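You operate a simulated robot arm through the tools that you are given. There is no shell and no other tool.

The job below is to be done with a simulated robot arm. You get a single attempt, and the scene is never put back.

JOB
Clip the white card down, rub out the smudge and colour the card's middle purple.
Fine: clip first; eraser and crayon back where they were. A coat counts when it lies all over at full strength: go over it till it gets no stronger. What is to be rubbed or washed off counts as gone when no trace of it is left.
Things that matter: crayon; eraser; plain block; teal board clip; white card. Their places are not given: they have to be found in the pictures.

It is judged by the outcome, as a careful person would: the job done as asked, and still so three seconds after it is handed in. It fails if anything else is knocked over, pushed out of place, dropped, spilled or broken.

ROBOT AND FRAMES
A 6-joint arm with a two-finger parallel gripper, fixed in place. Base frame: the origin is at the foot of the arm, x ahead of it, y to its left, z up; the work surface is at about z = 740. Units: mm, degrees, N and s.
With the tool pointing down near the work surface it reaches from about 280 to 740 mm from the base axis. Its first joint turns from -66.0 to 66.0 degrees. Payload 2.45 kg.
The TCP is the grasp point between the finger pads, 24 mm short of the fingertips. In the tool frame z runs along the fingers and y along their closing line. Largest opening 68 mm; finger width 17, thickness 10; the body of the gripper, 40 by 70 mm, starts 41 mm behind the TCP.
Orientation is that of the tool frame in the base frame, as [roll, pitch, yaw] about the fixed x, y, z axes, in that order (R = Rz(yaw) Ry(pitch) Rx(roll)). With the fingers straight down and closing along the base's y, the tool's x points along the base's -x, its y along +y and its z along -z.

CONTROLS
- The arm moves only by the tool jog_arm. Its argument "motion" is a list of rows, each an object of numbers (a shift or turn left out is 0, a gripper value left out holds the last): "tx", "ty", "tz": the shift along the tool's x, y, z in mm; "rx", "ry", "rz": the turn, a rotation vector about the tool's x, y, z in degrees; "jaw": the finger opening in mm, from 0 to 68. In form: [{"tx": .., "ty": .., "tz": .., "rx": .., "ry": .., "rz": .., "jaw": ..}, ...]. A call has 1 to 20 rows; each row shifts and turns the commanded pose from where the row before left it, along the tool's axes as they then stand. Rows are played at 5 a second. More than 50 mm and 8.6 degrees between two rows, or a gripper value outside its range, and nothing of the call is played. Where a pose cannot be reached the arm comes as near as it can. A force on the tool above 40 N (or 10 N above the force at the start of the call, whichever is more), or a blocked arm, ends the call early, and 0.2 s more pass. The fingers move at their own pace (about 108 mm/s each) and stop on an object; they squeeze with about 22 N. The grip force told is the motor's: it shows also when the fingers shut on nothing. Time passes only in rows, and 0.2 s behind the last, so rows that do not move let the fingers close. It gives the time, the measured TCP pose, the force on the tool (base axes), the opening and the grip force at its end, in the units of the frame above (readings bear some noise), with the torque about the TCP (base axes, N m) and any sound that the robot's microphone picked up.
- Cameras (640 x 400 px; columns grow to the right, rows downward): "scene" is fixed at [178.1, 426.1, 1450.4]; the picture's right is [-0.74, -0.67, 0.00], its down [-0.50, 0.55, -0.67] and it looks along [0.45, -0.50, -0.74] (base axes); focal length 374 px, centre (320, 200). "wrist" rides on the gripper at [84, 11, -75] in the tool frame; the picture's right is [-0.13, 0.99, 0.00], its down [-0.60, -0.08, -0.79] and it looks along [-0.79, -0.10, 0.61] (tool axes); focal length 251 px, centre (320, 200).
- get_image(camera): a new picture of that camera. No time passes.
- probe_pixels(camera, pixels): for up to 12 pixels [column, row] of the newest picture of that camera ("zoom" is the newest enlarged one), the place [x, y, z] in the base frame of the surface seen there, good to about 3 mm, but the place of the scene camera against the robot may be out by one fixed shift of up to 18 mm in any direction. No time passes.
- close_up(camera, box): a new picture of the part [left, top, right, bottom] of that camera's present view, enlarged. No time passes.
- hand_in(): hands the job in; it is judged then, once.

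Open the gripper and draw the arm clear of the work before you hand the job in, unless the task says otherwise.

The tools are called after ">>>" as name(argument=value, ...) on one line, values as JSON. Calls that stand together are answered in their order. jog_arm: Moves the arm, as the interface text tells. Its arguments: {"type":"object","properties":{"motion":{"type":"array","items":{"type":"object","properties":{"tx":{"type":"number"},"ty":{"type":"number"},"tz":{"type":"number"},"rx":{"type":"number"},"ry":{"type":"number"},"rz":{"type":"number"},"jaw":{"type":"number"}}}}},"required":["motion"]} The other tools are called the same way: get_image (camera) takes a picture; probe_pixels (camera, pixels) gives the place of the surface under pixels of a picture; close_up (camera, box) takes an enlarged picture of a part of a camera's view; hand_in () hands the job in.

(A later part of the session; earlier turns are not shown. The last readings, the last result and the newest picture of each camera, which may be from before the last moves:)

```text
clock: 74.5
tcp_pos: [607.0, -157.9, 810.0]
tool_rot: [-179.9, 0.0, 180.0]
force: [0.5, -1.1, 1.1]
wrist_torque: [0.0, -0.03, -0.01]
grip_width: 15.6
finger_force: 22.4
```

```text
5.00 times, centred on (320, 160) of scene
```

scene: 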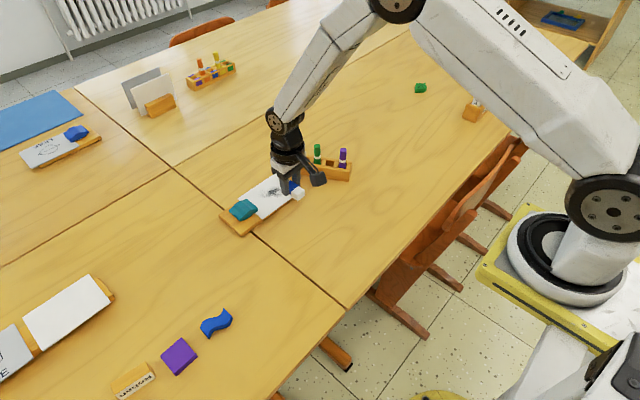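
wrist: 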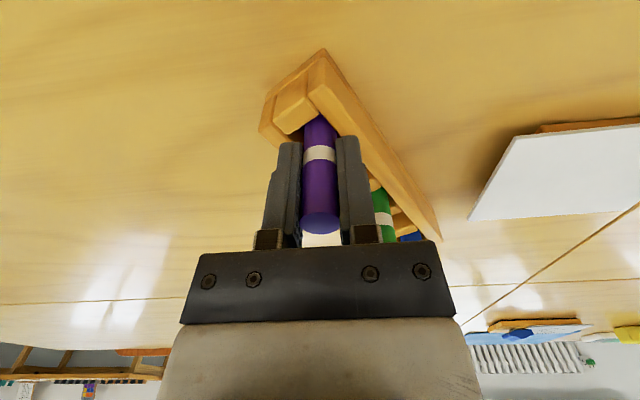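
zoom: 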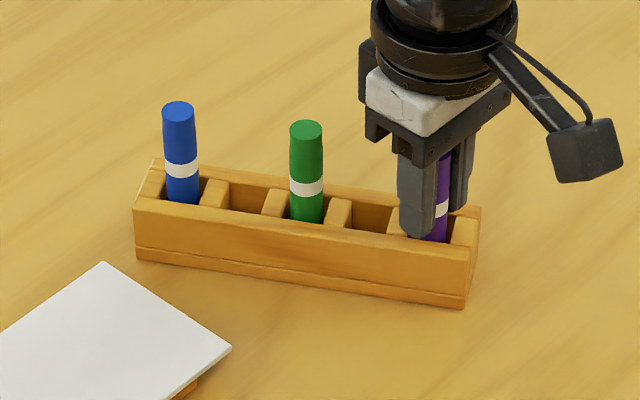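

The crayon is gripped (15.6 mm). I take a few still readings to average the grip pose for the later return.

>>> jog_arm(motion=[{}])

>>> jog_arm(motion=[{}])

>>> jog_arm(motion=[{}])

>>> jog_arm(motion=[{}])

```text
clock: 74.9
tcp_pos: [606.8, -157.5, 809.2]
tool_rot: [-180.0, -0.1, 179.9]
force: [0.5, -0.2, -0.3]
wrist_torque: [-0.03, 0.02, -0.03]
grip_width: 15.7
finger_force: 22.2
```

```text
clock: 75.3
tcp_pos: [605.7, -157.5, 809.1]
tool_rot: [-179.8, -0.1, 180.0]
force: [0.7, -0.2, 0.6]
wrist_torque: [0.03, -0.01, 0.0]
grip_width: 15.3
finger_force: 22.0
```

```text
clock: 75.7
tcp_pos: [606.6, -157.9, 809.3]
tool_rot: [-179.9, -0.1, 179.9]
force: [-0.3, -0.4, -0.4]
wrist_torque: [-0.02, -0.01, 0.04]
grip_width: 15.5
finger_force: 22.1
```

```text
clock: 76.1
tcp_pos: [606.6, -160.2, 809.8]
tool_rot: [-179.9, -0.1, 179.8]
force: [-0.3, -0.7, 0.5]
wrist_torque: [-0.01, 0.01, 0.01]
grip_width: 15.5
finger_force: 21.0
```

Average grip pose is about (606.5,-158.5,809.4). I lift the crayon straight up 85 mm and check it.

>>> jog_arm(motion=[{"tz": -10}, {"tz": -25}, {"tz": -25}, {"tz": -25}, {}])

>>> get_image(camera="wrist")

>>> close_up(camera="scene", box=[270, 110, 370, 190])

```text
clock: 77.3
tcp_pos: [605.4, -157.1, 895.1]
tool_rot: [-179.9, -0.1, 179.8]
force: [0.0, 0.2, -0.7]
wrist_torque: [-0.02, -0.01, 0.0]
grip_width: 15.8
finger_force: 22.0
```

```text
taken
```

wrist: 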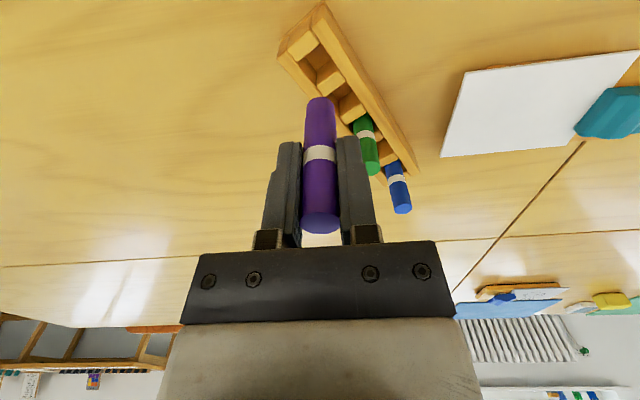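

```text
5.00 times, centred on (320, 150) of scene
```

zoom: 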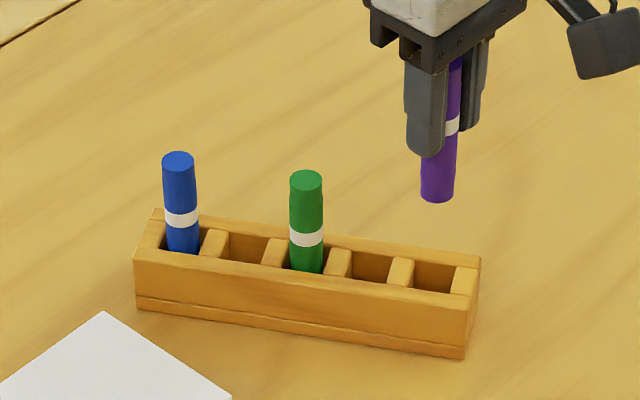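

The crayon is out of the rack. I enlarge the wrist view to see its lower end (around (318,100)).

>>> close_up(camera="wrist", box=[270, 80, 370, 180])

>>> probe_pixels(camera="wrist", pixels=[[318, 100], [320, 104], [310, 104], [328, 104], [320, 120]])

```text
4.00 times, centred on (320, 130) of wrist
```

zoom: 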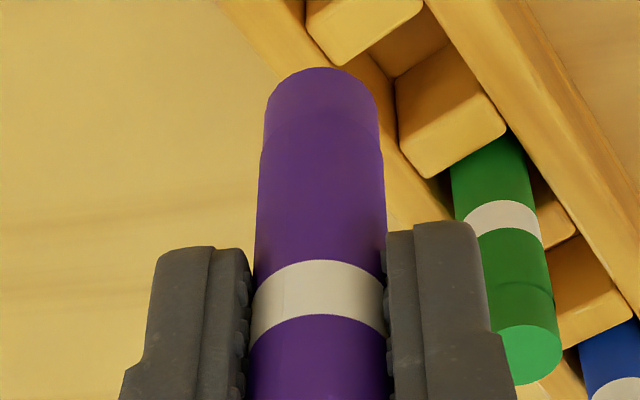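

```text
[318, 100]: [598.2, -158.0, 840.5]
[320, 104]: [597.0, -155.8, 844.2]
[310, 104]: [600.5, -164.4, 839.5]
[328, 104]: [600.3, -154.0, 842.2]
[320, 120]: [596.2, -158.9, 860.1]
```

The blunt lower end sits about 55 mm below the TCP. I probe the card's visible corners here to compute its present centre.

>>> probe_pixels(camera="wrist", pixels=[[471, 74], [443, 153], [630, 56], [570, 145], [520, 110], [463, 100], [560, 65], [520, 148], [455, 125], [600, 62]])

>>> close_up(camera="scene", box=[220, 160, 320, 240])

```text
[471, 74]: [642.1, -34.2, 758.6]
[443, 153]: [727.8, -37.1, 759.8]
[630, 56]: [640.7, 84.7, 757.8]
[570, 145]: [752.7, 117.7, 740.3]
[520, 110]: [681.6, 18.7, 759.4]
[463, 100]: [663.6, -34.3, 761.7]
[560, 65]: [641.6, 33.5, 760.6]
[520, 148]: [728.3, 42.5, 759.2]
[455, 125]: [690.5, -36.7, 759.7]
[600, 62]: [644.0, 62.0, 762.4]
```

```text
5.00 times, centred on (270, 200) of scene
```

zoom: 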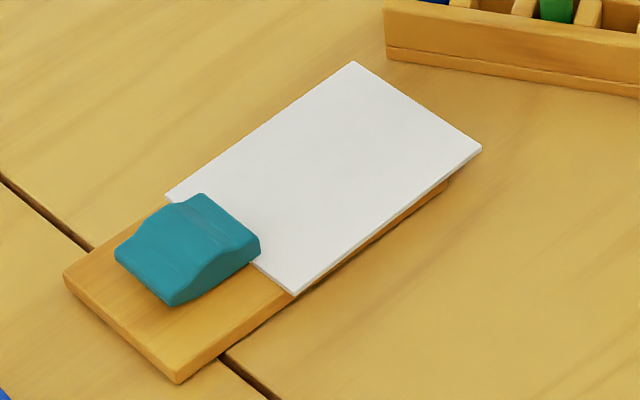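

The card now spans about x 641–731, y -36–90, so its middle is near (686,27). I carry the crayon over the card's middle at height and lower to about 12 mm above it.

>>> jog_arm(motion=[{"ty": 37.1}, {"ty": 37.1}, {"ty": 37.1}, {"tx": -20, "ty": 37.1}, {"tx": -20, "ty": 37.1}, {"tx": -39.5}, {}, {"tz": 34}, {"tz": 34}, {}])

>>> get_image(camera="wrist")

>>> close_up(camera="scene", box=[220, 140, 340, 240])

```text
clock: 79.5
tcp_pos: [689.2, 28.7, 828.2]
tool_rot: [-179.8, 0.0, 179.9]
force: [0.6, -1.3, -0.5]
wrist_torque: [-0.02, -0.02, -0.02]
grip_width: 15.9
finger_force: 21.8
```

```text
taken
```

wrist: 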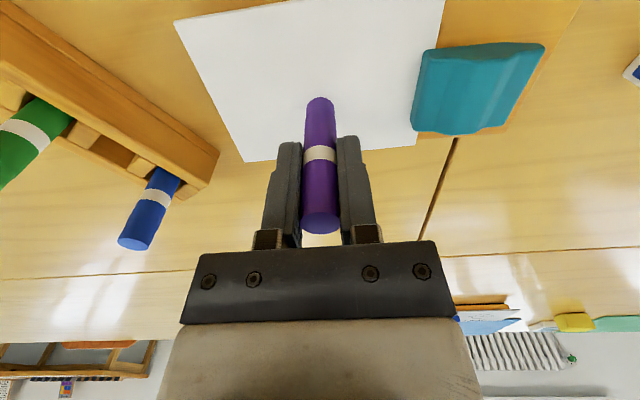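

```text
4.00 times, centred on (280, 190) of scene
```

zoom: 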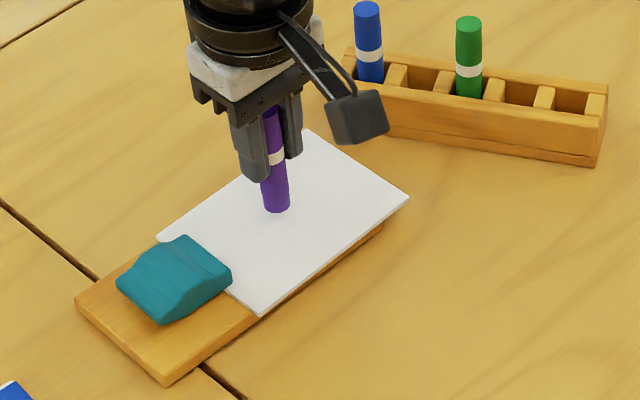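

The whole card is visible here; I probe its corners for a better pose and then descend to contact.

>>> probe_pixels(camera="wrist", pixels=[[176, 22], [440, 3], [247, 160], [412, 144], [210, 90], [428, 60], [300, 11], [330, 153]])

>>> jog_arm(motion=[{"tz": 5}, {"tz": 3}, {}])

```text
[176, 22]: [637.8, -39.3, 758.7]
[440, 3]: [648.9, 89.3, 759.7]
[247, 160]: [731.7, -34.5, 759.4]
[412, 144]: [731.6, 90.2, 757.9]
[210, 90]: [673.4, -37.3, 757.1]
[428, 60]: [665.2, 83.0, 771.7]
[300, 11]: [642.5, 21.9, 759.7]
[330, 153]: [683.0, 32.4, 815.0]
```

```text
clock: 80.3
tcp_pos: [687.5, 26.2, 818.8]
tool_rot: [-179.9, -0.1, 179.9]
force: [0.6, 0.4, 0.2]
wrist_torque: [-0.03, -0.04, 0.01]
grip_width: 15.9
finger_force: 21.3
```

Centre confirmed at about (687,26.5). I step down 1 mm at a time to touch.

>>> jog_arm(motion=[{"tz": 1}, {"tz": 1}, {}])

>>> jog_arm(motion=[{"tz": 1}, {}])

>>> jog_arm(motion=[{"tz": 1}, {}])

```text
clock: 81.1
tcp_pos: [687.8, 25.7, 816.1]
tool_rot: [-179.8, 0.1, 179.9]
force: [-2.0, -0.7, 15.4]
wrist_torque: [-0.04, 0.14, 0.01]
grip_width: 15.8
finger_force: 21.6
```

```text
clock: 81.7
tcp_pos: [687.9, 27.1, 816.0]
tool_rot: [-179.9, 0.1, 179.9]
force: [2.2, -0.5, 17.2]
wrist_torque: [-0.03, -0.16, 0.02]
grip_width: 16.2
finger_force: 21.6
```

```text
clock: 82.3
tcp_pos: [685.6, 27.1, 813.7]
tool_rot: [-179.9, -0.1, 179.9]
force: [0.6, 0.6, 16.5]
wrist_torque: [-0.07, -0.1, -0.02]
grip_width: 16.0
finger_force: 22.2
```

The force rose to ~16 N, too stiff; I back off by half millimetres to find a light touch.

>>> jog_arm(motion=[{"tz": -0.5}, {}])

>>> jog_arm(motion=[{"tz": -0.5}, {}])

```text
clock: 82.9
tcp_pos: [685.0, 26.7, 813.8]
tool_rot: [-179.9, -0.1, 179.9]
force: [1.2, 1.2, 13.3]
wrist_torque: [0.06, -0.1, -0.02]
grip_width: 16.3
finger_force: 22.3
```

```text
clock: 83.5
tcp_pos: [684.9, 26.9, 814.0]
tool_rot: [-179.9, -0.3, 179.9]
force: [-1.5, -0.5, 11.1]
wrist_torque: [-0.01, 0.03, 0.01]
grip_width: 16.0
finger_force: 22.1
```

Stiffness is about 5 N/mm; I raise another 1.5 mm for roughly 3 N and do a short test stroke along y.

>>> jog_arm(motion=[{"tz": -1.5}, {}])

>>> jog_arm(motion=[{"ty": 5}, {"ty": 5}, {"ty": 5}, {"ty": -5}, {"ty": -5}, {"ty": -5}, {}])

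>>> close_up(camera="wrist", box=[160, 0, 460, 180])

>>> close_up(camera="scene", box=[220, 160, 320, 240])

```text
clock: 84.1
tcp_pos: [685.3, 26.7, 815.2]
tool_rot: [-179.9, -0.2, 179.9]
force: [-0.4, 0.2, -0.4]
wrist_torque: [0.03, -0.01, -0.01]
grip_width: 15.9
finger_force: 22.1
```

```text
clock: 85.7
tcp_pos: [687.5, 26.8, 815.2]
tool_rot: [-179.9, -0.1, 180.0]
force: [0.2, -0.6, -0.7]
wrist_torque: [-0.03, 0.04, 0.04]
grip_width: 16.0
finger_force: 22.5
```

```text
2.13 times, centred on (310, 90) of wrist
```

zoom: 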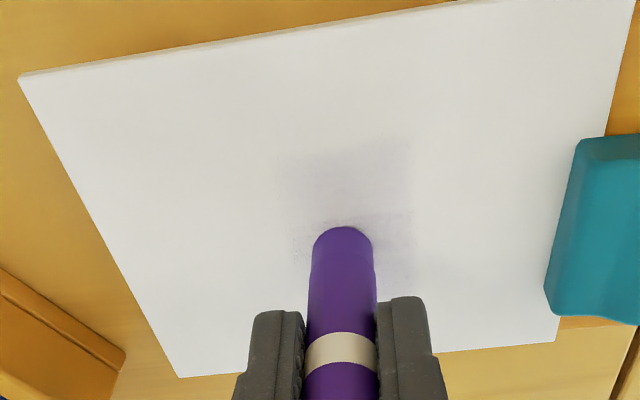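

```text
5.00 times, centred on (270, 200) of scene
```

zoom: 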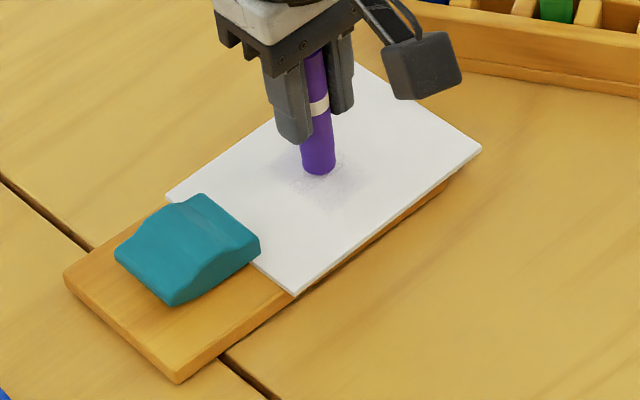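

A faint purple tint shows in a patch around (345,215). I lower 0.7 mm to regain light contact and continue strokes along y.

>>> jog_arm(motion=[{"tz": 0.7}, {}])

```text
clock: 86.3
tcp_pos: [686.3, 27.1, 814.9]
tool_rot: [-179.9, -0.1, 179.9]
force: [-0.2, 0.0, -0.3]
wrist_torque: [-0.02, 0.02, -0.01]
grip_width: 16.0
finger_force: 22.4
```

>>> jog_arm(motion=[{"tz": 0.5}, {}])

```text
clock: 86.9
tcp_pos: [686.3, 26.2, 814.1]
tool_rot: [-179.9, -0.1, 179.9]
force: [0.2, -0.9, 0.0]
wrist_torque: [0.01, 0.0, -0.02]
grip_width: 15.7
finger_force: 21.9
```

>>> jog_arm(motion=[{"tz": 0.5}, {}])

```text
clock: 87.5
tcp_pos: [686.1, 26.3, 814.8]
tool_rot: [-179.9, -0.1, 179.9]
force: [-1.1, 1.1, 0.2]
wrist_torque: [0.01, 0.03, 0.0]
grip_width: 16.3
finger_force: 22.2
```

>>> jog_arm(motion=[{"tz": 0.5}, {}])

```text
clock: 88.1
tcp_pos: [686.4, 25.3, 814.4]
tool_rot: [-179.8, 0.0, 179.9]
force: [0.2, -0.2, 3.2]
wrist_torque: [0.01, 0.05, 0.02]
grip_width: 16.2
finger_force: 21.8
```

3.2 N contact now. I stroke along y ±15 mm and check the result.

>>> jog_arm(motion=[{"ty": 7}, {"ty": 8}, {"ty": -8}, {"ty": -7}, {"ty": -8}, {"ty": -7}, {"ty": 7}, {"ty": 8}])

>>> close_up(camera="wrist", box=[160, 0, 460, 180])

>>> close_up(camera="scene", box=[220, 160, 320, 240])

```text
clock: 89.9
tcp_pos: [686.1, 26.2, 813.6]
tool_rot: [-179.8, -0.2, 179.9]
force: [0.2, 0.0, 0.4]
wrist_torque: [0.03, 0.0, 0.01]
grip_width: 15.9
finger_force: 21.8
```

```text
2.13 times, centred on (310, 90) of wrist
```

zoom: 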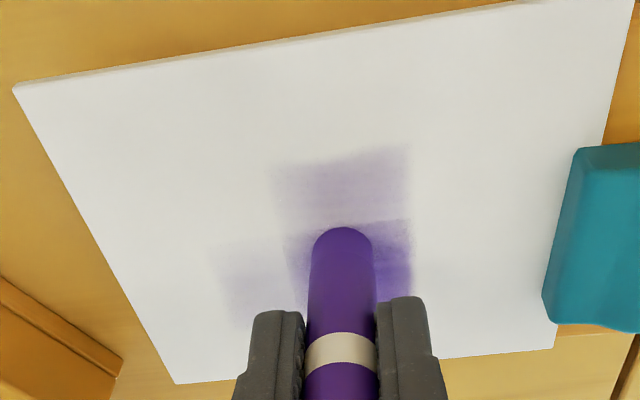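

```text
5.00 times, centred on (270, 200) of scene
```

zoom: 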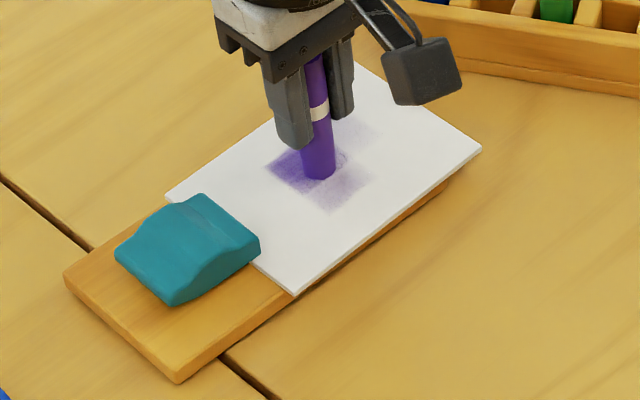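

The coat fills in patches like grid cells. I probe the patch borders to learn the cells' size and layout.

>>> probe_pixels(camera="wrist", pixels=[[296, 106], [352, 104], [289, 77], [351, 69], [261, 115], [270, 152], [353, 141], [293, 120], [340, 120], [300, 142]])

```text
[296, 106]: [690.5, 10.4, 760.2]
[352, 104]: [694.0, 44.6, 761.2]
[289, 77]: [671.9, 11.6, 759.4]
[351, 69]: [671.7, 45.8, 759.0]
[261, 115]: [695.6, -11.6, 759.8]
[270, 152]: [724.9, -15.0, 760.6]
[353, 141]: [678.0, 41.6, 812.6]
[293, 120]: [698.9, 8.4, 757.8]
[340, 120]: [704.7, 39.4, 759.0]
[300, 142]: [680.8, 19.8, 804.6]
```

Patches fill in around the stroke. I lower 0.6 mm and begin a raster: y-strokes of about ±35 mm stepping along x, checking force as I go.

>>> jog_arm(motion=[{"tz": 0.5}, {}])

```text
clock: 90.5
tcp_pos: [686.0, 27.3, 814.8]
tool_rot: [-179.9, -0.2, 179.9]
force: [-1.4, 0.8, 3.1]
wrist_torque: [0.0, 0.09, 0.0]
grip_width: 15.9
finger_force: 21.9
```

>>> jog_arm(motion=[{"ty": 8.75}, {"ty": 8.75}, {"ty": 8.75}, {"ty": 8.75}, {"ty": -8.75}, {"ty": -8.75}, {"ty": -8.75}, {"ty": -8.75}])

>>> close_up(camera="wrist", box=[160, 0, 460, 180])

>>> close_up(camera="scene", box=[220, 160, 320, 240])

```text
clock: 92.3
tcp_pos: [684.5, 25.8, 813.9]
tool_rot: [-180.0, 0.0, 179.9]
force: [0.7, 5.6, 12.1]
wrist_torque: [0.32, -0.1, 0.04]
grip_width: 16.1
finger_force: 21.6
```

```text
2.13 times, centred on (310, 90) of wrist
```

zoom: 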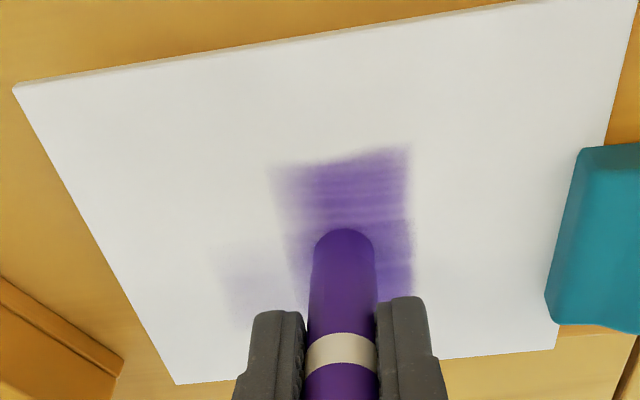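

```text
5.00 times, centred on (270, 200) of scene
```

zoom: 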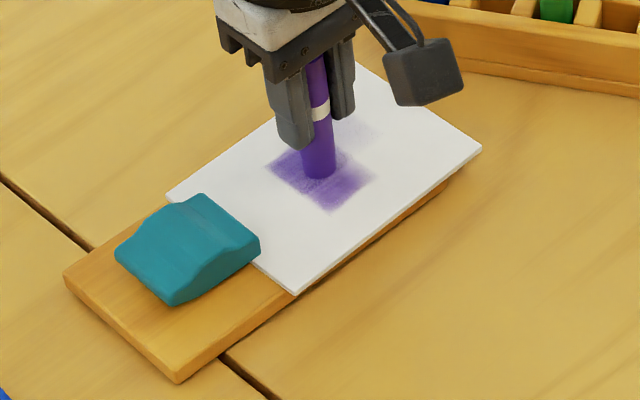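

The coat shows straight-edged cells. I lift off and move aside a little for a clear look at the pattern.

>>> jog_arm(motion=[{"tz": -10}, {"tz": -20}, {"tx": 40, "tz": -20}, {"tx": 40}, {}])

>>> get_image(camera="wrist")

>>> close_up(camera="scene", box=[230, 165, 310, 229])

```text
clock: 93.5
tcp_pos: [607.6, 26.4, 865.9]
tool_rot: [-179.8, -0.1, 179.9]
force: [0.4, -0.4, 0.4]
wrist_torque: [0.0, -0.01, 0.0]
grip_width: 16.0
finger_force: 22.4
```

```text
taken
```

wrist: 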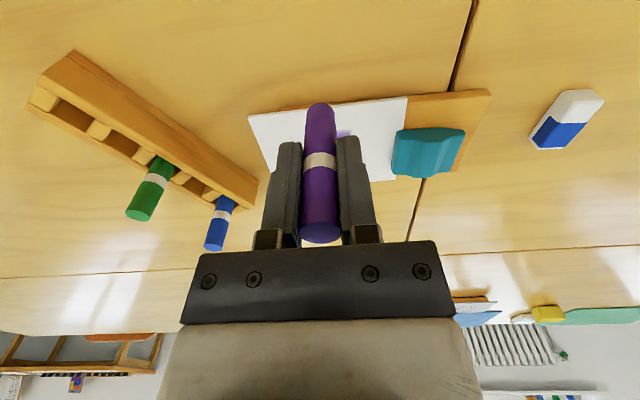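

```text
6.25 times, centred on (270, 197) of scene
```

zoom: 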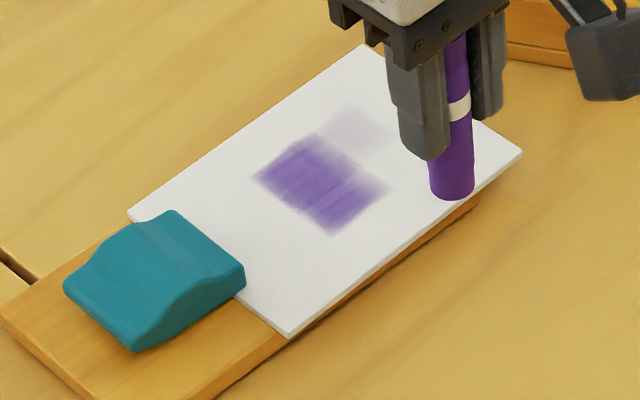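

The clear view shows a patch in the card's middle (zoom corners (252,177),(312,133),(390,188),(330,237)) plus a faint neighbouring cell toward the rack. I return to x≈700, y≈27 and press lightly.

>>> jog_arm(motion=[{"tx": -47}, {"tx": -47}, {}, {"tz": 24}, {"tz": 23}, {}])

>>> jog_arm(motion=[{"tz": 1}, {}])

```text
clock: 94.9
tcp_pos: [702.9, 25.9, 816.4]
tool_rot: [-179.9, -0.1, -180.0]
force: [0.6, -0.3, 0.5]
wrist_torque: [0.01, 0.02, 0.02]
grip_width: 15.9
finger_force: 21.9
```

```text
clock: 95.5
tcp_pos: [700.0, 25.9, 816.5]
tool_rot: [-180.0, -0.1, 179.9]
force: [0.7, -0.4, 0.7]
wrist_torque: [-0.06, -0.02, -0.03]
grip_width: 15.9
finger_force: 22.9
```

>>> jog_arm(motion=[{"tz": 1}, {}])

>>> jog_arm(motion=[{"tz": 0.5}, {}])

```text
clock: 96.1
tcp_pos: [700.5, 26.1, 816.0]
tool_rot: [-179.9, -0.1, 179.9]
force: [0.2, 0.3, 0.8]
wrist_torque: [-0.01, -0.02, -0.03]
grip_width: 16.1
finger_force: 21.9
```

```text
clock: 96.7
tcp_pos: [700.8, 25.3, 813.5]
tool_rot: [-180.0, -0.1, 179.9]
force: [0.7, 0.6, 0.6]
wrist_torque: [0.0, 0.0, 0.0]
grip_width: 15.9
finger_force: 21.7
```

>>> jog_arm(motion=[{"tz": 0.7}, {}])

>>> jog_arm(motion=[{"tz": 0.5}, {}])

```text
clock: 97.3
tcp_pos: [701.3, 26.3, 813.0]
tool_rot: [-179.9, -0.1, 179.9]
force: [-1.5, -1.3, 5.7]
wrist_torque: [-0.07, 0.09, 0.02]
grip_width: 15.8
finger_force: 21.9
```

```text
clock: 97.9
tcp_pos: [701.4, 27.2, 813.5]
tool_rot: [-179.9, 0.0, 179.9]
force: [-0.5, -0.1, 9.7]
wrist_torque: [-0.03, -0.04, -0.01]
grip_width: 15.7
finger_force: 21.5
```

9.7 N is a bit high; I ease 0.6 mm and oscillate along y ±8 mm here.

>>> jog_arm(motion=[{"tz": -0.6}, {"ty": 8}, {"ty": -8}, {"ty": -8}, {"ty": 8}, {"ty": 8}, {"ty": -8}, {"ty": -8}, {"ty": 8}, {}])

>>> close_up(camera="wrist", box=[160, 0, 460, 180])

>>> close_up(camera="scene", box=[230, 165, 310, 229])

```text
clock: 100.1
tcp_pos: [701.7, 24.9, 812.7]
tool_rot: [-179.9, -0.1, 179.9]
force: [0.2, -7.5, 12.8]
wrist_torque: [-0.37, -0.03, 0.02]
grip_width: 16.3
finger_force: 21.7
```

```text
2.13 times, centred on (310, 90) of wrist
```

zoom: 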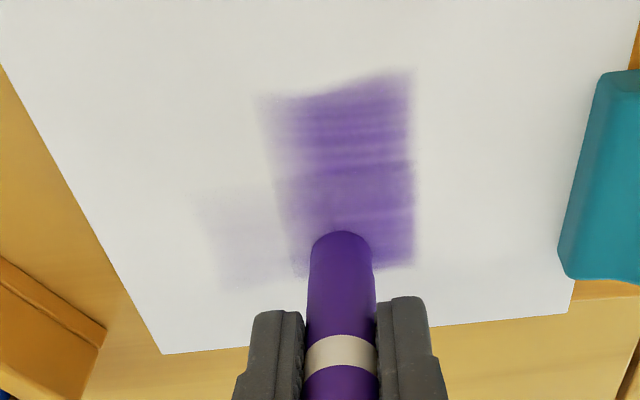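

```text
6.25 times, centred on (270, 197) of scene
```

zoom: 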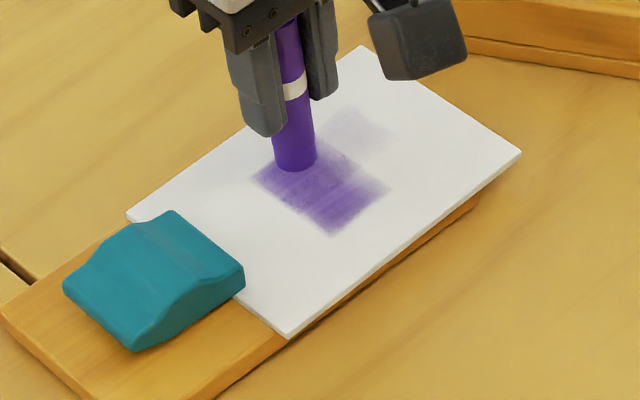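

The middle patch is darkening, and the card has not shifted. I ease slightly and raster within this patch, x 702→676, y 15–39.

>>> jog_arm(motion=[{"tz": -0.6}, {"ty": 6}, {"ty": 6}, {"tx": 3, "ty": -8}, {"ty": -8}, {"ty": -8}, {"tx": 3, "ty": 8}, {"ty": 8}, {"ty": 8}, {"tx": 3, "ty": -8}, {"ty": -8}, {"ty": -8}, {"tx": 3, "ty": 8}, {"ty": 8}, {"ty": 8}, {"tx": 3, "ty": -8}, {"ty": -8}, {"ty": -8}, {}])

>>> close_up(camera="wrist", box=[160, 0, 460, 180])

>>> close_up(camera="scene", box=[230, 165, 310, 229])

```text
clock: 104.1
tcp_pos: [684.6, 14.6, 813.7]
tool_rot: [-179.9, -0.2, 179.9]
force: [-0.8, -0.2, -0.3]
wrist_torque: [0.01, 0.0, 0.01]
grip_width: 15.8
finger_force: 22.3
```

```text
2.13 times, centred on (310, 90) of wrist
```

zoom: 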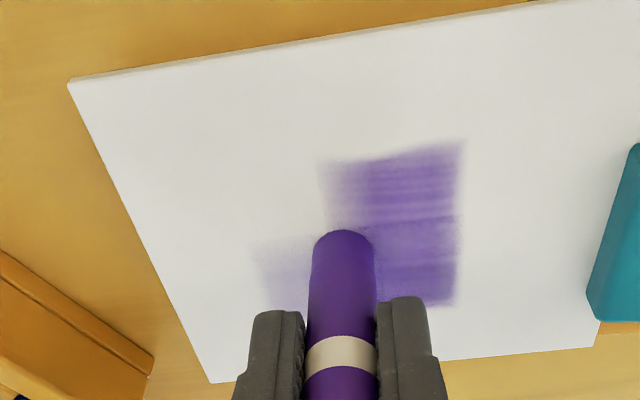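

```text
6.25 times, centred on (270, 197) of scene
```

zoom: 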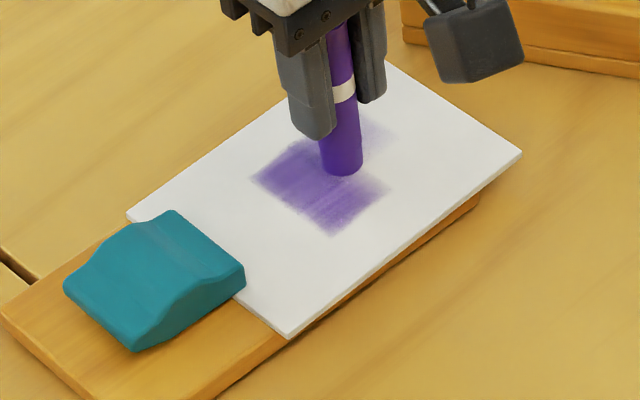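

Contact faded out during that raster. I lower in small steps to get about 7 N and go on with y-strokes, which hold the card well.

>>> jog_arm(motion=[{"tx": 2, "tz": 0.8}, {}])

>>> jog_arm(motion=[{"tz": 0.5}, {}])

```text
clock: 104.7
tcp_pos: [683.3, 14.1, 812.5]
tool_rot: [-179.9, -0.1, 179.8]
force: [0.1, -0.8, 0.9]
wrist_torque: [0.01, -0.03, 0.0]
grip_width: 16.0
finger_force: 21.8
```

```text
clock: 105.3
tcp_pos: [683.9, 14.4, 812.9]
tool_rot: [-179.9, 0.0, 180.0]
force: [-0.7, 1.2, 8.6]
wrist_torque: [0.03, 0.08, 0.01]
grip_width: 15.8
finger_force: 22.0
```

8.6 N here. I stroke +y/-y 26 mm three times.

>>> jog_arm(motion=[{"ty": 9}, {"ty": 9}, {"ty": 8}, {"ty": -8}, {"ty": -9}, {"ty": -9}, {"ty": 9}, {"ty": 9}, {"ty": 8}, {"ty": -8}, {"ty": -9}, {"ty": -9}])

>>> close_up(camera="wrist", box=[160, 0, 460, 180])

>>> close_up(camera="scene", box=[230, 165, 310, 229])

```text
clock: 107.9
tcp_pos: [682.8, 13.9, 811.3]
tool_rot: [-179.9, -0.2, 179.9]
force: [0.2, 4.7, 8.3]
wrist_torque: [0.2, -0.02, 0.02]
grip_width: 16.1
finger_force: 22.6
```

```text
2.13 times, centred on (310, 90) of wrist
```

zoom: 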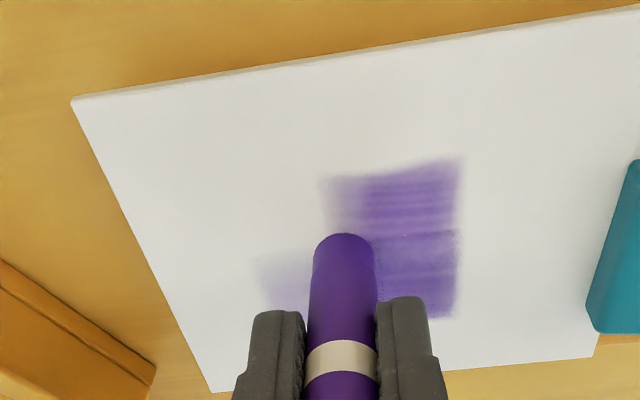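

```text
6.25 times, centred on (270, 197) of scene
```

zoom: 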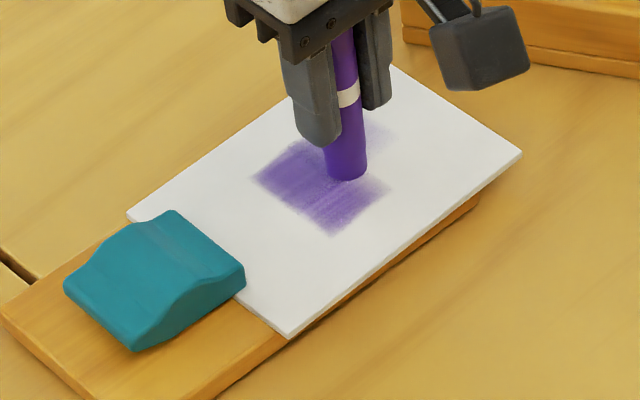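

The change is small. I enlarge the patch more in both views to judge strength and the cell borders.

>>> close_up(camera="scene", box=[252, 178, 292, 208])

>>> close_up(camera="wrist", box=[270, 60, 390, 160])

```text
13.33 times, centred on (272, 193) of scene
```

zoom: 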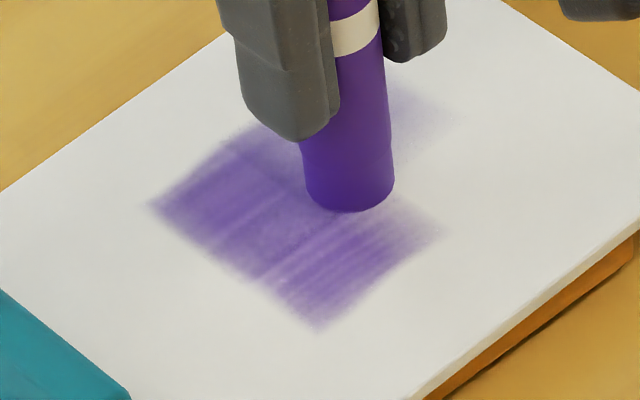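

```text
4.00 times, centred on (330, 110) of wrist
```

zoom: 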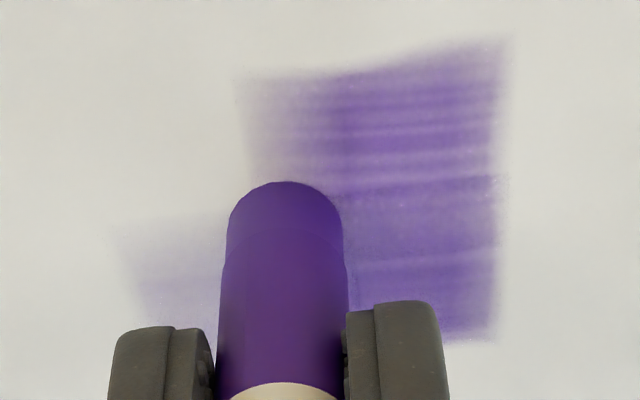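

The coat builds up in roughly 11×10 mm cells that get contact. I test how the force behaves along y with small moves and readings, to keep a steady press.

>>> jog_arm(motion=[{"tz": -0.6}, {"ty": 5}])

>>> jog_arm(motion=[{"ty": 5}])

>>> jog_arm(motion=[{"ty": 5}])

>>> jog_arm(motion=[{"ty": 5}])

>>> jog_arm(motion=[{"ty": -5}])

>>> jog_arm(motion=[{"ty": -5}])

>>> jog_arm(motion=[{"ty": -5}])

```text
clock: 108.5
tcp_pos: [683.3, 19.3, 811.9]
tool_rot: [-180.0, -0.2, 179.9]
force: [-0.7, -2.3, 3.0]
wrist_torque: [-0.11, 0.03, 0.0]
grip_width: 16.0
finger_force: 22.1
```

```text
clock: 108.9
tcp_pos: [682.9, 24.0, 812.1]
tool_rot: [-179.8, -0.2, 180.0]
force: [0.0, 0.3, 0.9]
wrist_torque: [-0.03, 0.01, 0.01]
grip_width: 16.1
finger_force: 21.8
```

```text
clock: 109.3
tcp_pos: [683.9, 28.8, 813.0]
tool_rot: [-179.8, -0.2, 180.0]
force: [0.2, 0.4, -0.2]
wrist_torque: [0.01, 0.01, 0.01]
grip_width: 16.1
finger_force: 21.7
```

```text
clock: 109.7
tcp_pos: [683.3, 35.4, 811.6]
tool_rot: [-179.9, -0.2, 179.8]
force: [-0.7, -0.3, -0.2]
wrist_torque: [0.0, -0.03, -0.09]
grip_width: 16.0
finger_force: 22.0
```

```text
clock: 110.1
tcp_pos: [684.1, 29.7, 812.8]
tool_rot: [-179.9, -0.1, 179.9]
force: [0.3, 0.1, -0.7]
wrist_torque: [0.0, -0.03, 0.05]
grip_width: 16.0
finger_force: 22.1
```

```text
clock: 110.5
tcp_pos: [684.0, 24.2, 812.5]
tool_rot: [-179.9, -0.1, 179.9]
force: [0.5, 0.0, 0.2]
wrist_torque: [-0.02, 0.0, 0.0]
grip_width: 16.2
finger_force: 21.8
```

```text
clock: 110.9
tcp_pos: [683.2, 18.7, 812.0]
tool_rot: [-180.0, 0.0, 179.8]
force: [0.0, -0.3, -1.1]
wrist_torque: [0.0, 0.04, -0.03]
grip_width: 15.8
finger_force: 22.1
```

Contact vanishes because the crayon creeps up in the fingers under load, so a slow continuous feed downward is needed. I run two long y-lines with a small feed per row and look at the effect.

>>> jog_arm(motion=[{"tz": 0.8}, {"ty": 10, "tz": 0.15}, {"ty": 10, "tz": 0.1}, {"ty": 10, "tz": 0.1}, {"ty": 10, "tz": 0.1}, {"ty": -10, "tz": 0.1}, {"ty": -10, "tz": 0.1}, {"ty": -10, "tz": 0.1}, {"ty": -10, "tz": 0.1}, {"ty": -10, "tz": 0.1}, {"ty": -10, "tz": 0.1}])

>>> close_up(camera="wrist", box=[160, 0, 460, 180])

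>>> close_up(camera="scene", box=[230, 165, 310, 229])

```text
clock: 113.3
tcp_pos: [683.7, -0.5, 811.3]
tool_rot: [-179.9, 0.0, 179.9]
force: [0.4, 5.7, 12.8]
wrist_torque: [0.26, 0.01, 0.04]
grip_width: 15.9
finger_force: 22.3
```

```text
2.13 times, centred on (310, 90) of wrist
```

zoom: 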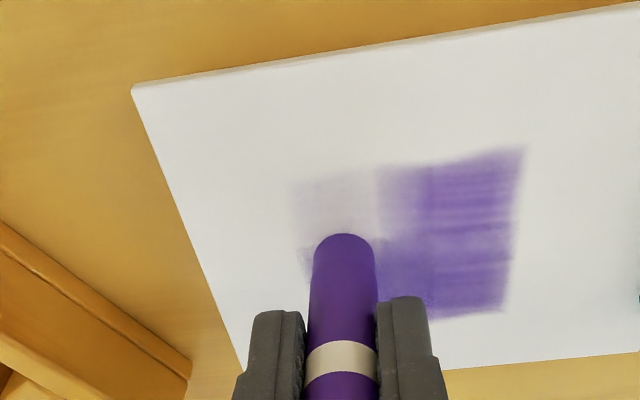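

```text
6.25 times, centred on (270, 197) of scene
```

zoom: 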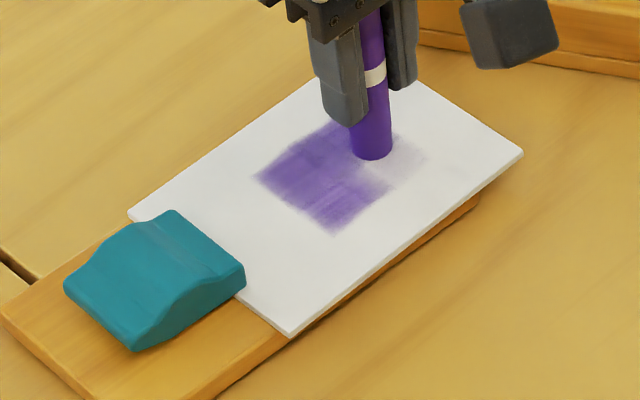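

The tint spreads where the press is firm; nothing shows beyond y≈45 yet. I lift, go to y≈58, press there and stroke back toward the middle.

>>> jog_arm(motion=[{"tz": -4}, {"ty": 30}, {"ty": 30}, {"tz": 3}, {"tz": 1}, {}])

>>> jog_arm(motion=[{"tz": 0.5}])

```text
clock: 114.7
tcp_pos: [682.4, 59.8, 810.6]
tool_rot: [180.0, -0.1, 179.9]
force: [-4.0, 1.2, 8.1]
wrist_torque: [0.05, 0.12, -0.02]
grip_width: 16.3
finger_force: 22.2
```

```text
clock: 115.1
tcp_pos: [684.3, 59.9, 811.4]
tool_rot: [-179.9, 0.0, 179.8]
force: [-3.9, 0.8, 12.3]
wrist_torque: [0.06, 0.19, 0.02]
grip_width: 15.8
finger_force: 21.8
```

Contact of 12 N at y≈60. I ease a bit and make short strokes here around y 48–62.

>>> jog_arm(motion=[{"tz": -0.5}, {"ty": -7}, {"ty": -7}, {"ty": 7}, {"ty": 7}, {"ty": -7}, {"ty": -7}, {"ty": 7}, {"ty": 7}])

>>> close_up(camera="wrist", box=[160, 0, 460, 180])

>>> close_up(camera="scene", box=[230, 165, 310, 229])

```text
clock: 117.1
tcp_pos: [682.7, 60.3, 810.5]
tool_rot: [-179.9, -0.1, 179.9]
force: [-0.6, -5.2, 9.8]
wrist_torque: [-0.24, -0.05, -0.03]
grip_width: 16.1
finger_force: 21.6
```

```text
2.13 times, centred on (310, 90) of wrist
```

zoom: 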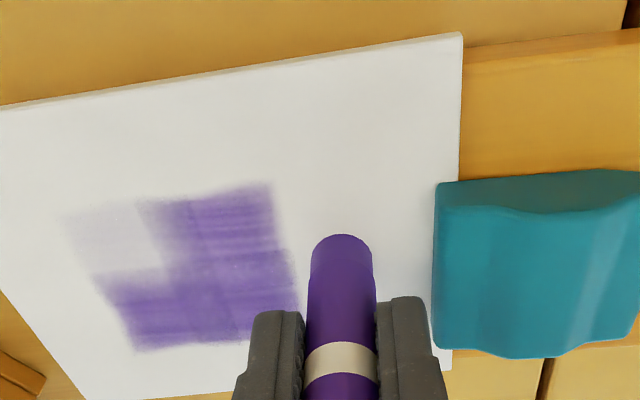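

```text
6.25 times, centred on (270, 197) of scene
```

zoom: 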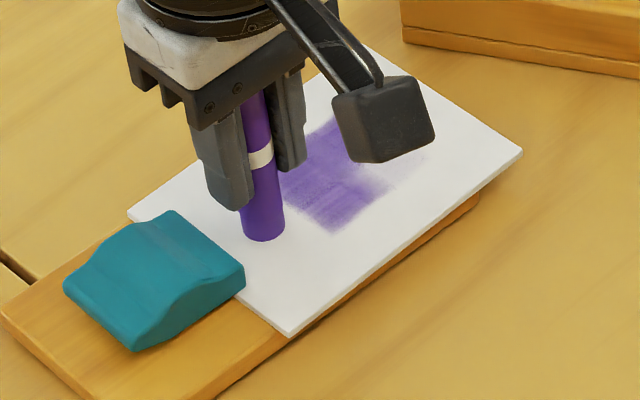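

Informative: strokes at y 46–62 leave no colour, so only a central zone takes the coat. It spans zoom corners (65,215),(270,185),(135,350),(300,320); I probe its borders.

>>> probe_pixels(camera="wrist", pixels=[[191, 101], [287, 87], [223, 164], [300, 149], [235, 129], [233, 97], [375, 16], [2, 55], [245, 92], [210, 135], [290, 118], [374, 80]])

>>> get_image(camera="wrist")

```text
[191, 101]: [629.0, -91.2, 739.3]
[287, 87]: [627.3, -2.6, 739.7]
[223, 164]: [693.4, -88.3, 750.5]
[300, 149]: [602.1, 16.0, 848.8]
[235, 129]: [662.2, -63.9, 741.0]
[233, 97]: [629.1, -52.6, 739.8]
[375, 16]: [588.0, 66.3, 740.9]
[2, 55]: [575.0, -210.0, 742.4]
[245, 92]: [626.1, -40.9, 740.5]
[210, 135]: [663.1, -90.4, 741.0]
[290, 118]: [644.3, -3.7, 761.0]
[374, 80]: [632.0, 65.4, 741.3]
```

```text
taken
```

wrist: 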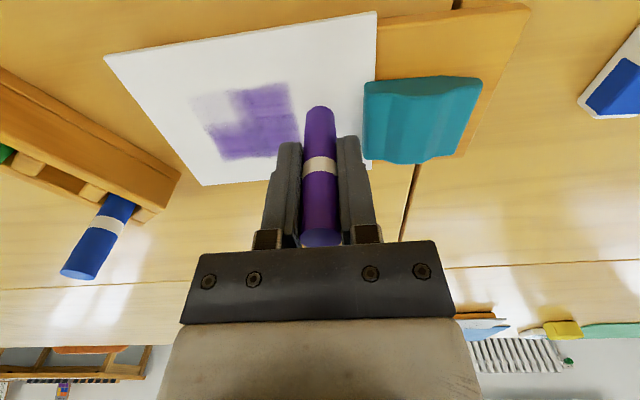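

That probe used an older picture; now with the fresh one I probe zone borders and card corners again.

>>> probe_pixels(camera="wrist", pixels=[[192, 98], [230, 92], [289, 83], [238, 127], [205, 130], [222, 161], [298, 152], [107, 57], [374, 14], [204, 182], [371, 165], [260, 90]])

>>> close_up(camera="wrist", box=[170, 60, 330, 190])

```text
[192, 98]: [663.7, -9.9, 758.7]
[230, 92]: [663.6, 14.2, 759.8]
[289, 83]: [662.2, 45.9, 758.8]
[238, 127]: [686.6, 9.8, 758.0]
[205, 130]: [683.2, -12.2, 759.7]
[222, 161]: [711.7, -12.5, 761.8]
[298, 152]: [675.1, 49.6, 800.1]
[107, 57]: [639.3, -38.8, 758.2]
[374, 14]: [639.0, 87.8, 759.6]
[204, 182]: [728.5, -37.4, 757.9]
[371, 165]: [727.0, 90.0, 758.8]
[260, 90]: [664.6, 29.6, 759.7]
```

```text
3.08 times, centred on (250, 125) of wrist
```

zoom: 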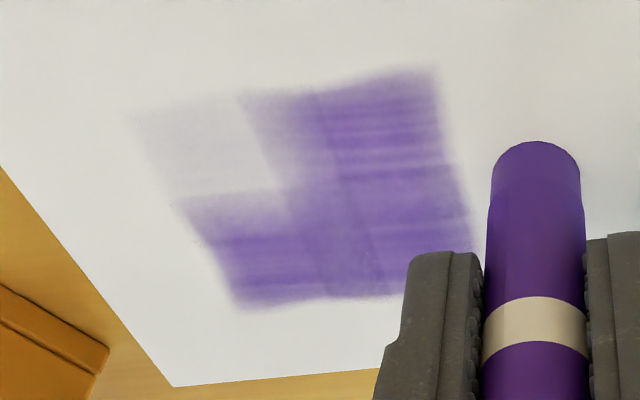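

The paintable zone spans about x 663–712, y -12–46; its quarter at x 663–686, y -12–13 is still light. I lift 3 mm, go to (674,42), press and stroke along y through that row.

>>> jog_arm(motion=[{"tz": -3}, {"tx": 9, "ty": -18}, {"tz": 2.5}, {"tz": 0.5}, {"ty": -10, "tz": 0.05}, {"ty": -10, "tz": 0.05}, {"ty": -10, "tz": 0.05}, {"ty": -10, "tz": 0.05}, {"ty": -10, "tz": 0.05}])

>>> close_up(camera="wrist", box=[160, 0, 460, 180])

>>> close_up(camera="scene", box=[230, 165, 310, 229])

```text
clock: 119.1
tcp_pos: [673.6, -7.9, 811.0]
tool_rot: [-179.8, -0.1, -180.0]
force: [0.9, 4.6, 8.4]
wrist_torque: [0.17, -0.08, 0.01]
grip_width: 16.0
finger_force: 21.6
```

```text
2.13 times, centred on (310, 90) of wrist
```

zoom: 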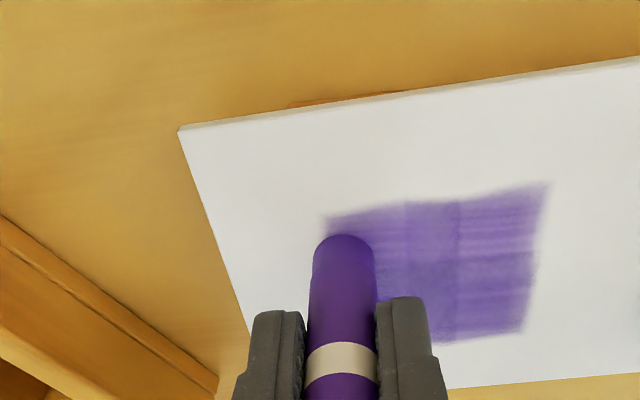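

```text
6.25 times, centred on (270, 197) of scene
```

zoom: 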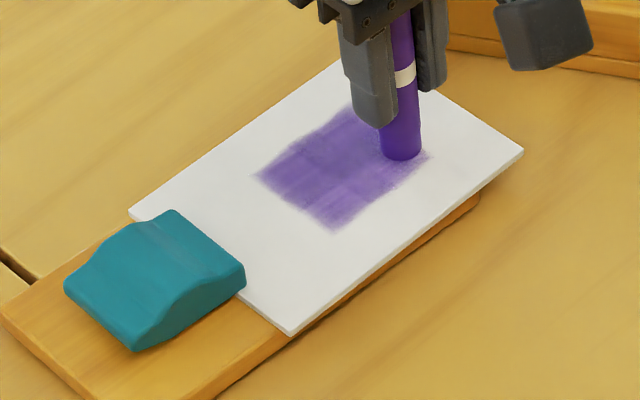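

One firm stroke filled that row nicely. I continue with alternating y-lines at x≈670, 678 and 682 with a slight feed.

>>> jog_arm(motion=[{"tx": 4, "tz": 0.1}, {"ty": 10, "tz": 0.1}, {"ty": 10, "tz": 0.05}, {"ty": 10, "tz": 0.05}, {"ty": 10, "tz": 0.05}, {"ty": 9, "tz": 0.05}, {"tx": -8, "tz": 0.05}, {"ty": -10, "tz": 0.05}, {"ty": -10, "tz": 0.05}, {"ty": -10, "tz": 0.05}, {"ty": -10, "tz": 0.05}, {"ty": -9, "tz": 0.05}, {"tx": -4, "tz": 0.1}, {"ty": 10, "tz": 0.1}, {"ty": 10, "tz": 0.05}, {"ty": 10, "tz": 0.05}, {"ty": 10, "tz": 0.05}, {"ty": 9, "tz": 0.05}])

>>> get_image(camera="wrist")

>>> close_up(camera="scene", box=[230, 165, 310, 229])

```text
clock: 122.9
tcp_pos: [683.3, 40.5, 809.6]
tool_rot: [-179.8, -0.1, 179.9]
force: [-0.6, -5.7, 11.3]
wrist_torque: [-0.3, -0.05, -0.02]
grip_width: 16.0
finger_force: 21.8
```

```text
taken
```

wrist: 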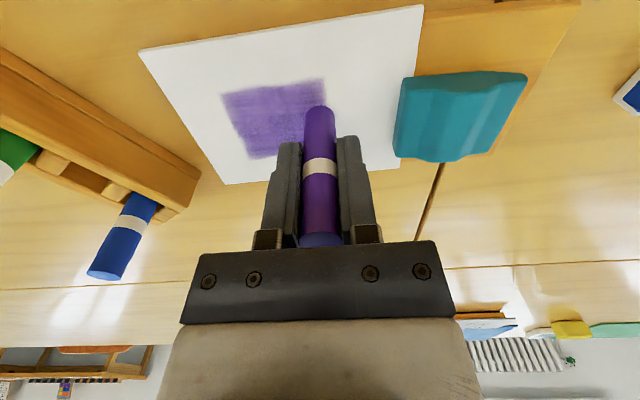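

```text
6.25 times, centred on (270, 197) of scene
```

zoom: 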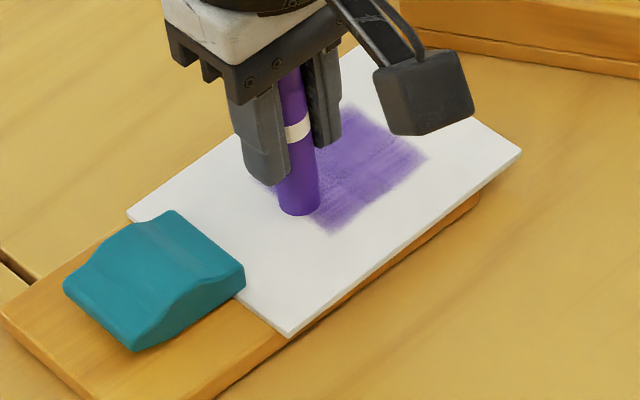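

Good filling, card in place. I go on with lines at x≈690, 697, 703 and 709 with less feed.

>>> jog_arm(motion=[{"tx": -7}, {"ty": -10}, {"ty": -10}, {"ty": -10, "tz": 0.05}, {"ty": -10, "tz": 0.05}, {"ty": -10, "tz": 0.05}, {"tx": -7}, {"ty": 10, "tz": 0.05}, {"ty": 10, "tz": 0.05}, {"ty": 10, "tz": 0.05}, {"ty": 10, "tz": 0.05}, {"ty": 10, "tz": 0.05}, {"tx": -6}, {"ty": -10, "tz": 0.05}, {"ty": -10, "tz": 0.05}, {"ty": -10, "tz": 0.05}, {"ty": -10, "tz": 0.05}, {"ty": -10, "tz": 0.05}])

>>> get_image(camera="wrist")

>>> close_up(camera="scene", box=[230, 165, 310, 229])

```text
clock: 126.7
tcp_pos: [703.4, -9.4, 807.5]
tool_rot: [-179.9, -0.1, 179.9]
force: [0.0, 5.5, 12.2]
wrist_torque: [0.28, -0.05, 0.03]
grip_width: 16.1
finger_force: 22.3
```

```text
taken
```

wrist: 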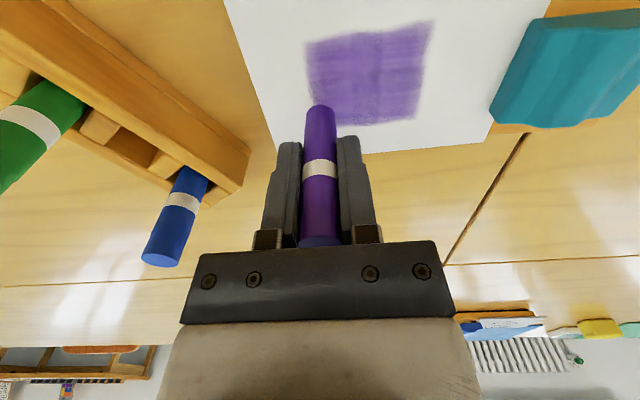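

```text
6.25 times, centred on (270, 197) of scene
```

zoom: 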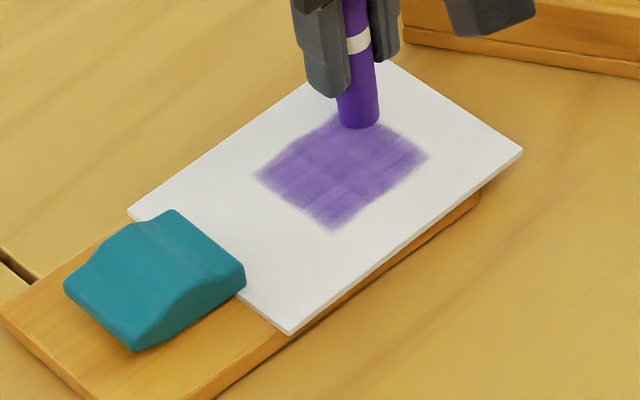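

The zone is now evenly tinted; force is 12 N, so I ease 0.4 mm and do another set of lines at x≈709, 700, 694.

>>> jog_arm(motion=[{"tx": -6, "tz": -0.4}, {"ty": 10}, {"ty": 10}, {"ty": 10}, {"ty": 10}, {"ty": 10}, {"tx": 9}, {"ty": -10}, {"ty": -10}, {"ty": -10}, {"ty": -10}, {"ty": -10}, {"tx": 6}, {"ty": 10}, {"ty": 10}, {"ty": 10}, {"ty": 10}, {"ty": 10}])

>>> get_image(camera="wrist")

>>> close_up(camera="scene", box=[230, 165, 310, 229])

```text
clock: 130.5
tcp_pos: [693.3, 39.9, 806.5]
tool_rot: [-179.9, -0.1, 179.9]
force: [0.9, -3.0, 6.5]
wrist_torque: [-0.19, -0.07, -0.01]
grip_width: 15.9
finger_force: 22.4
```

```text
taken
```

wrist: 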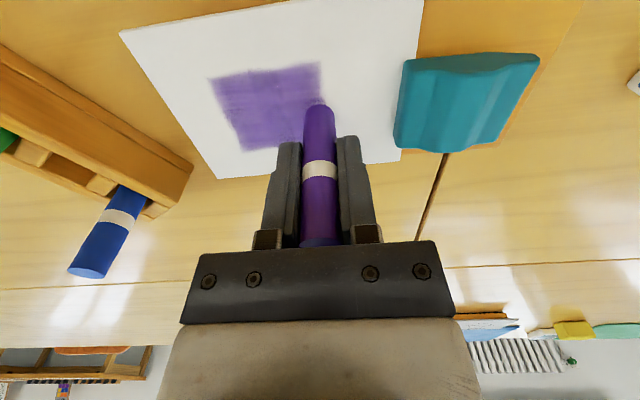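

```text
6.25 times, centred on (270, 197) of scene
```

zoom: 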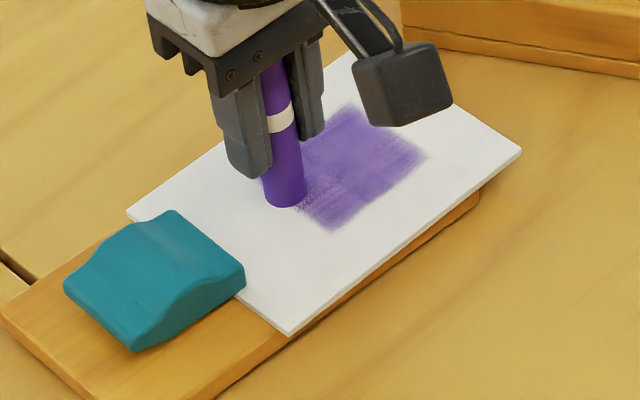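

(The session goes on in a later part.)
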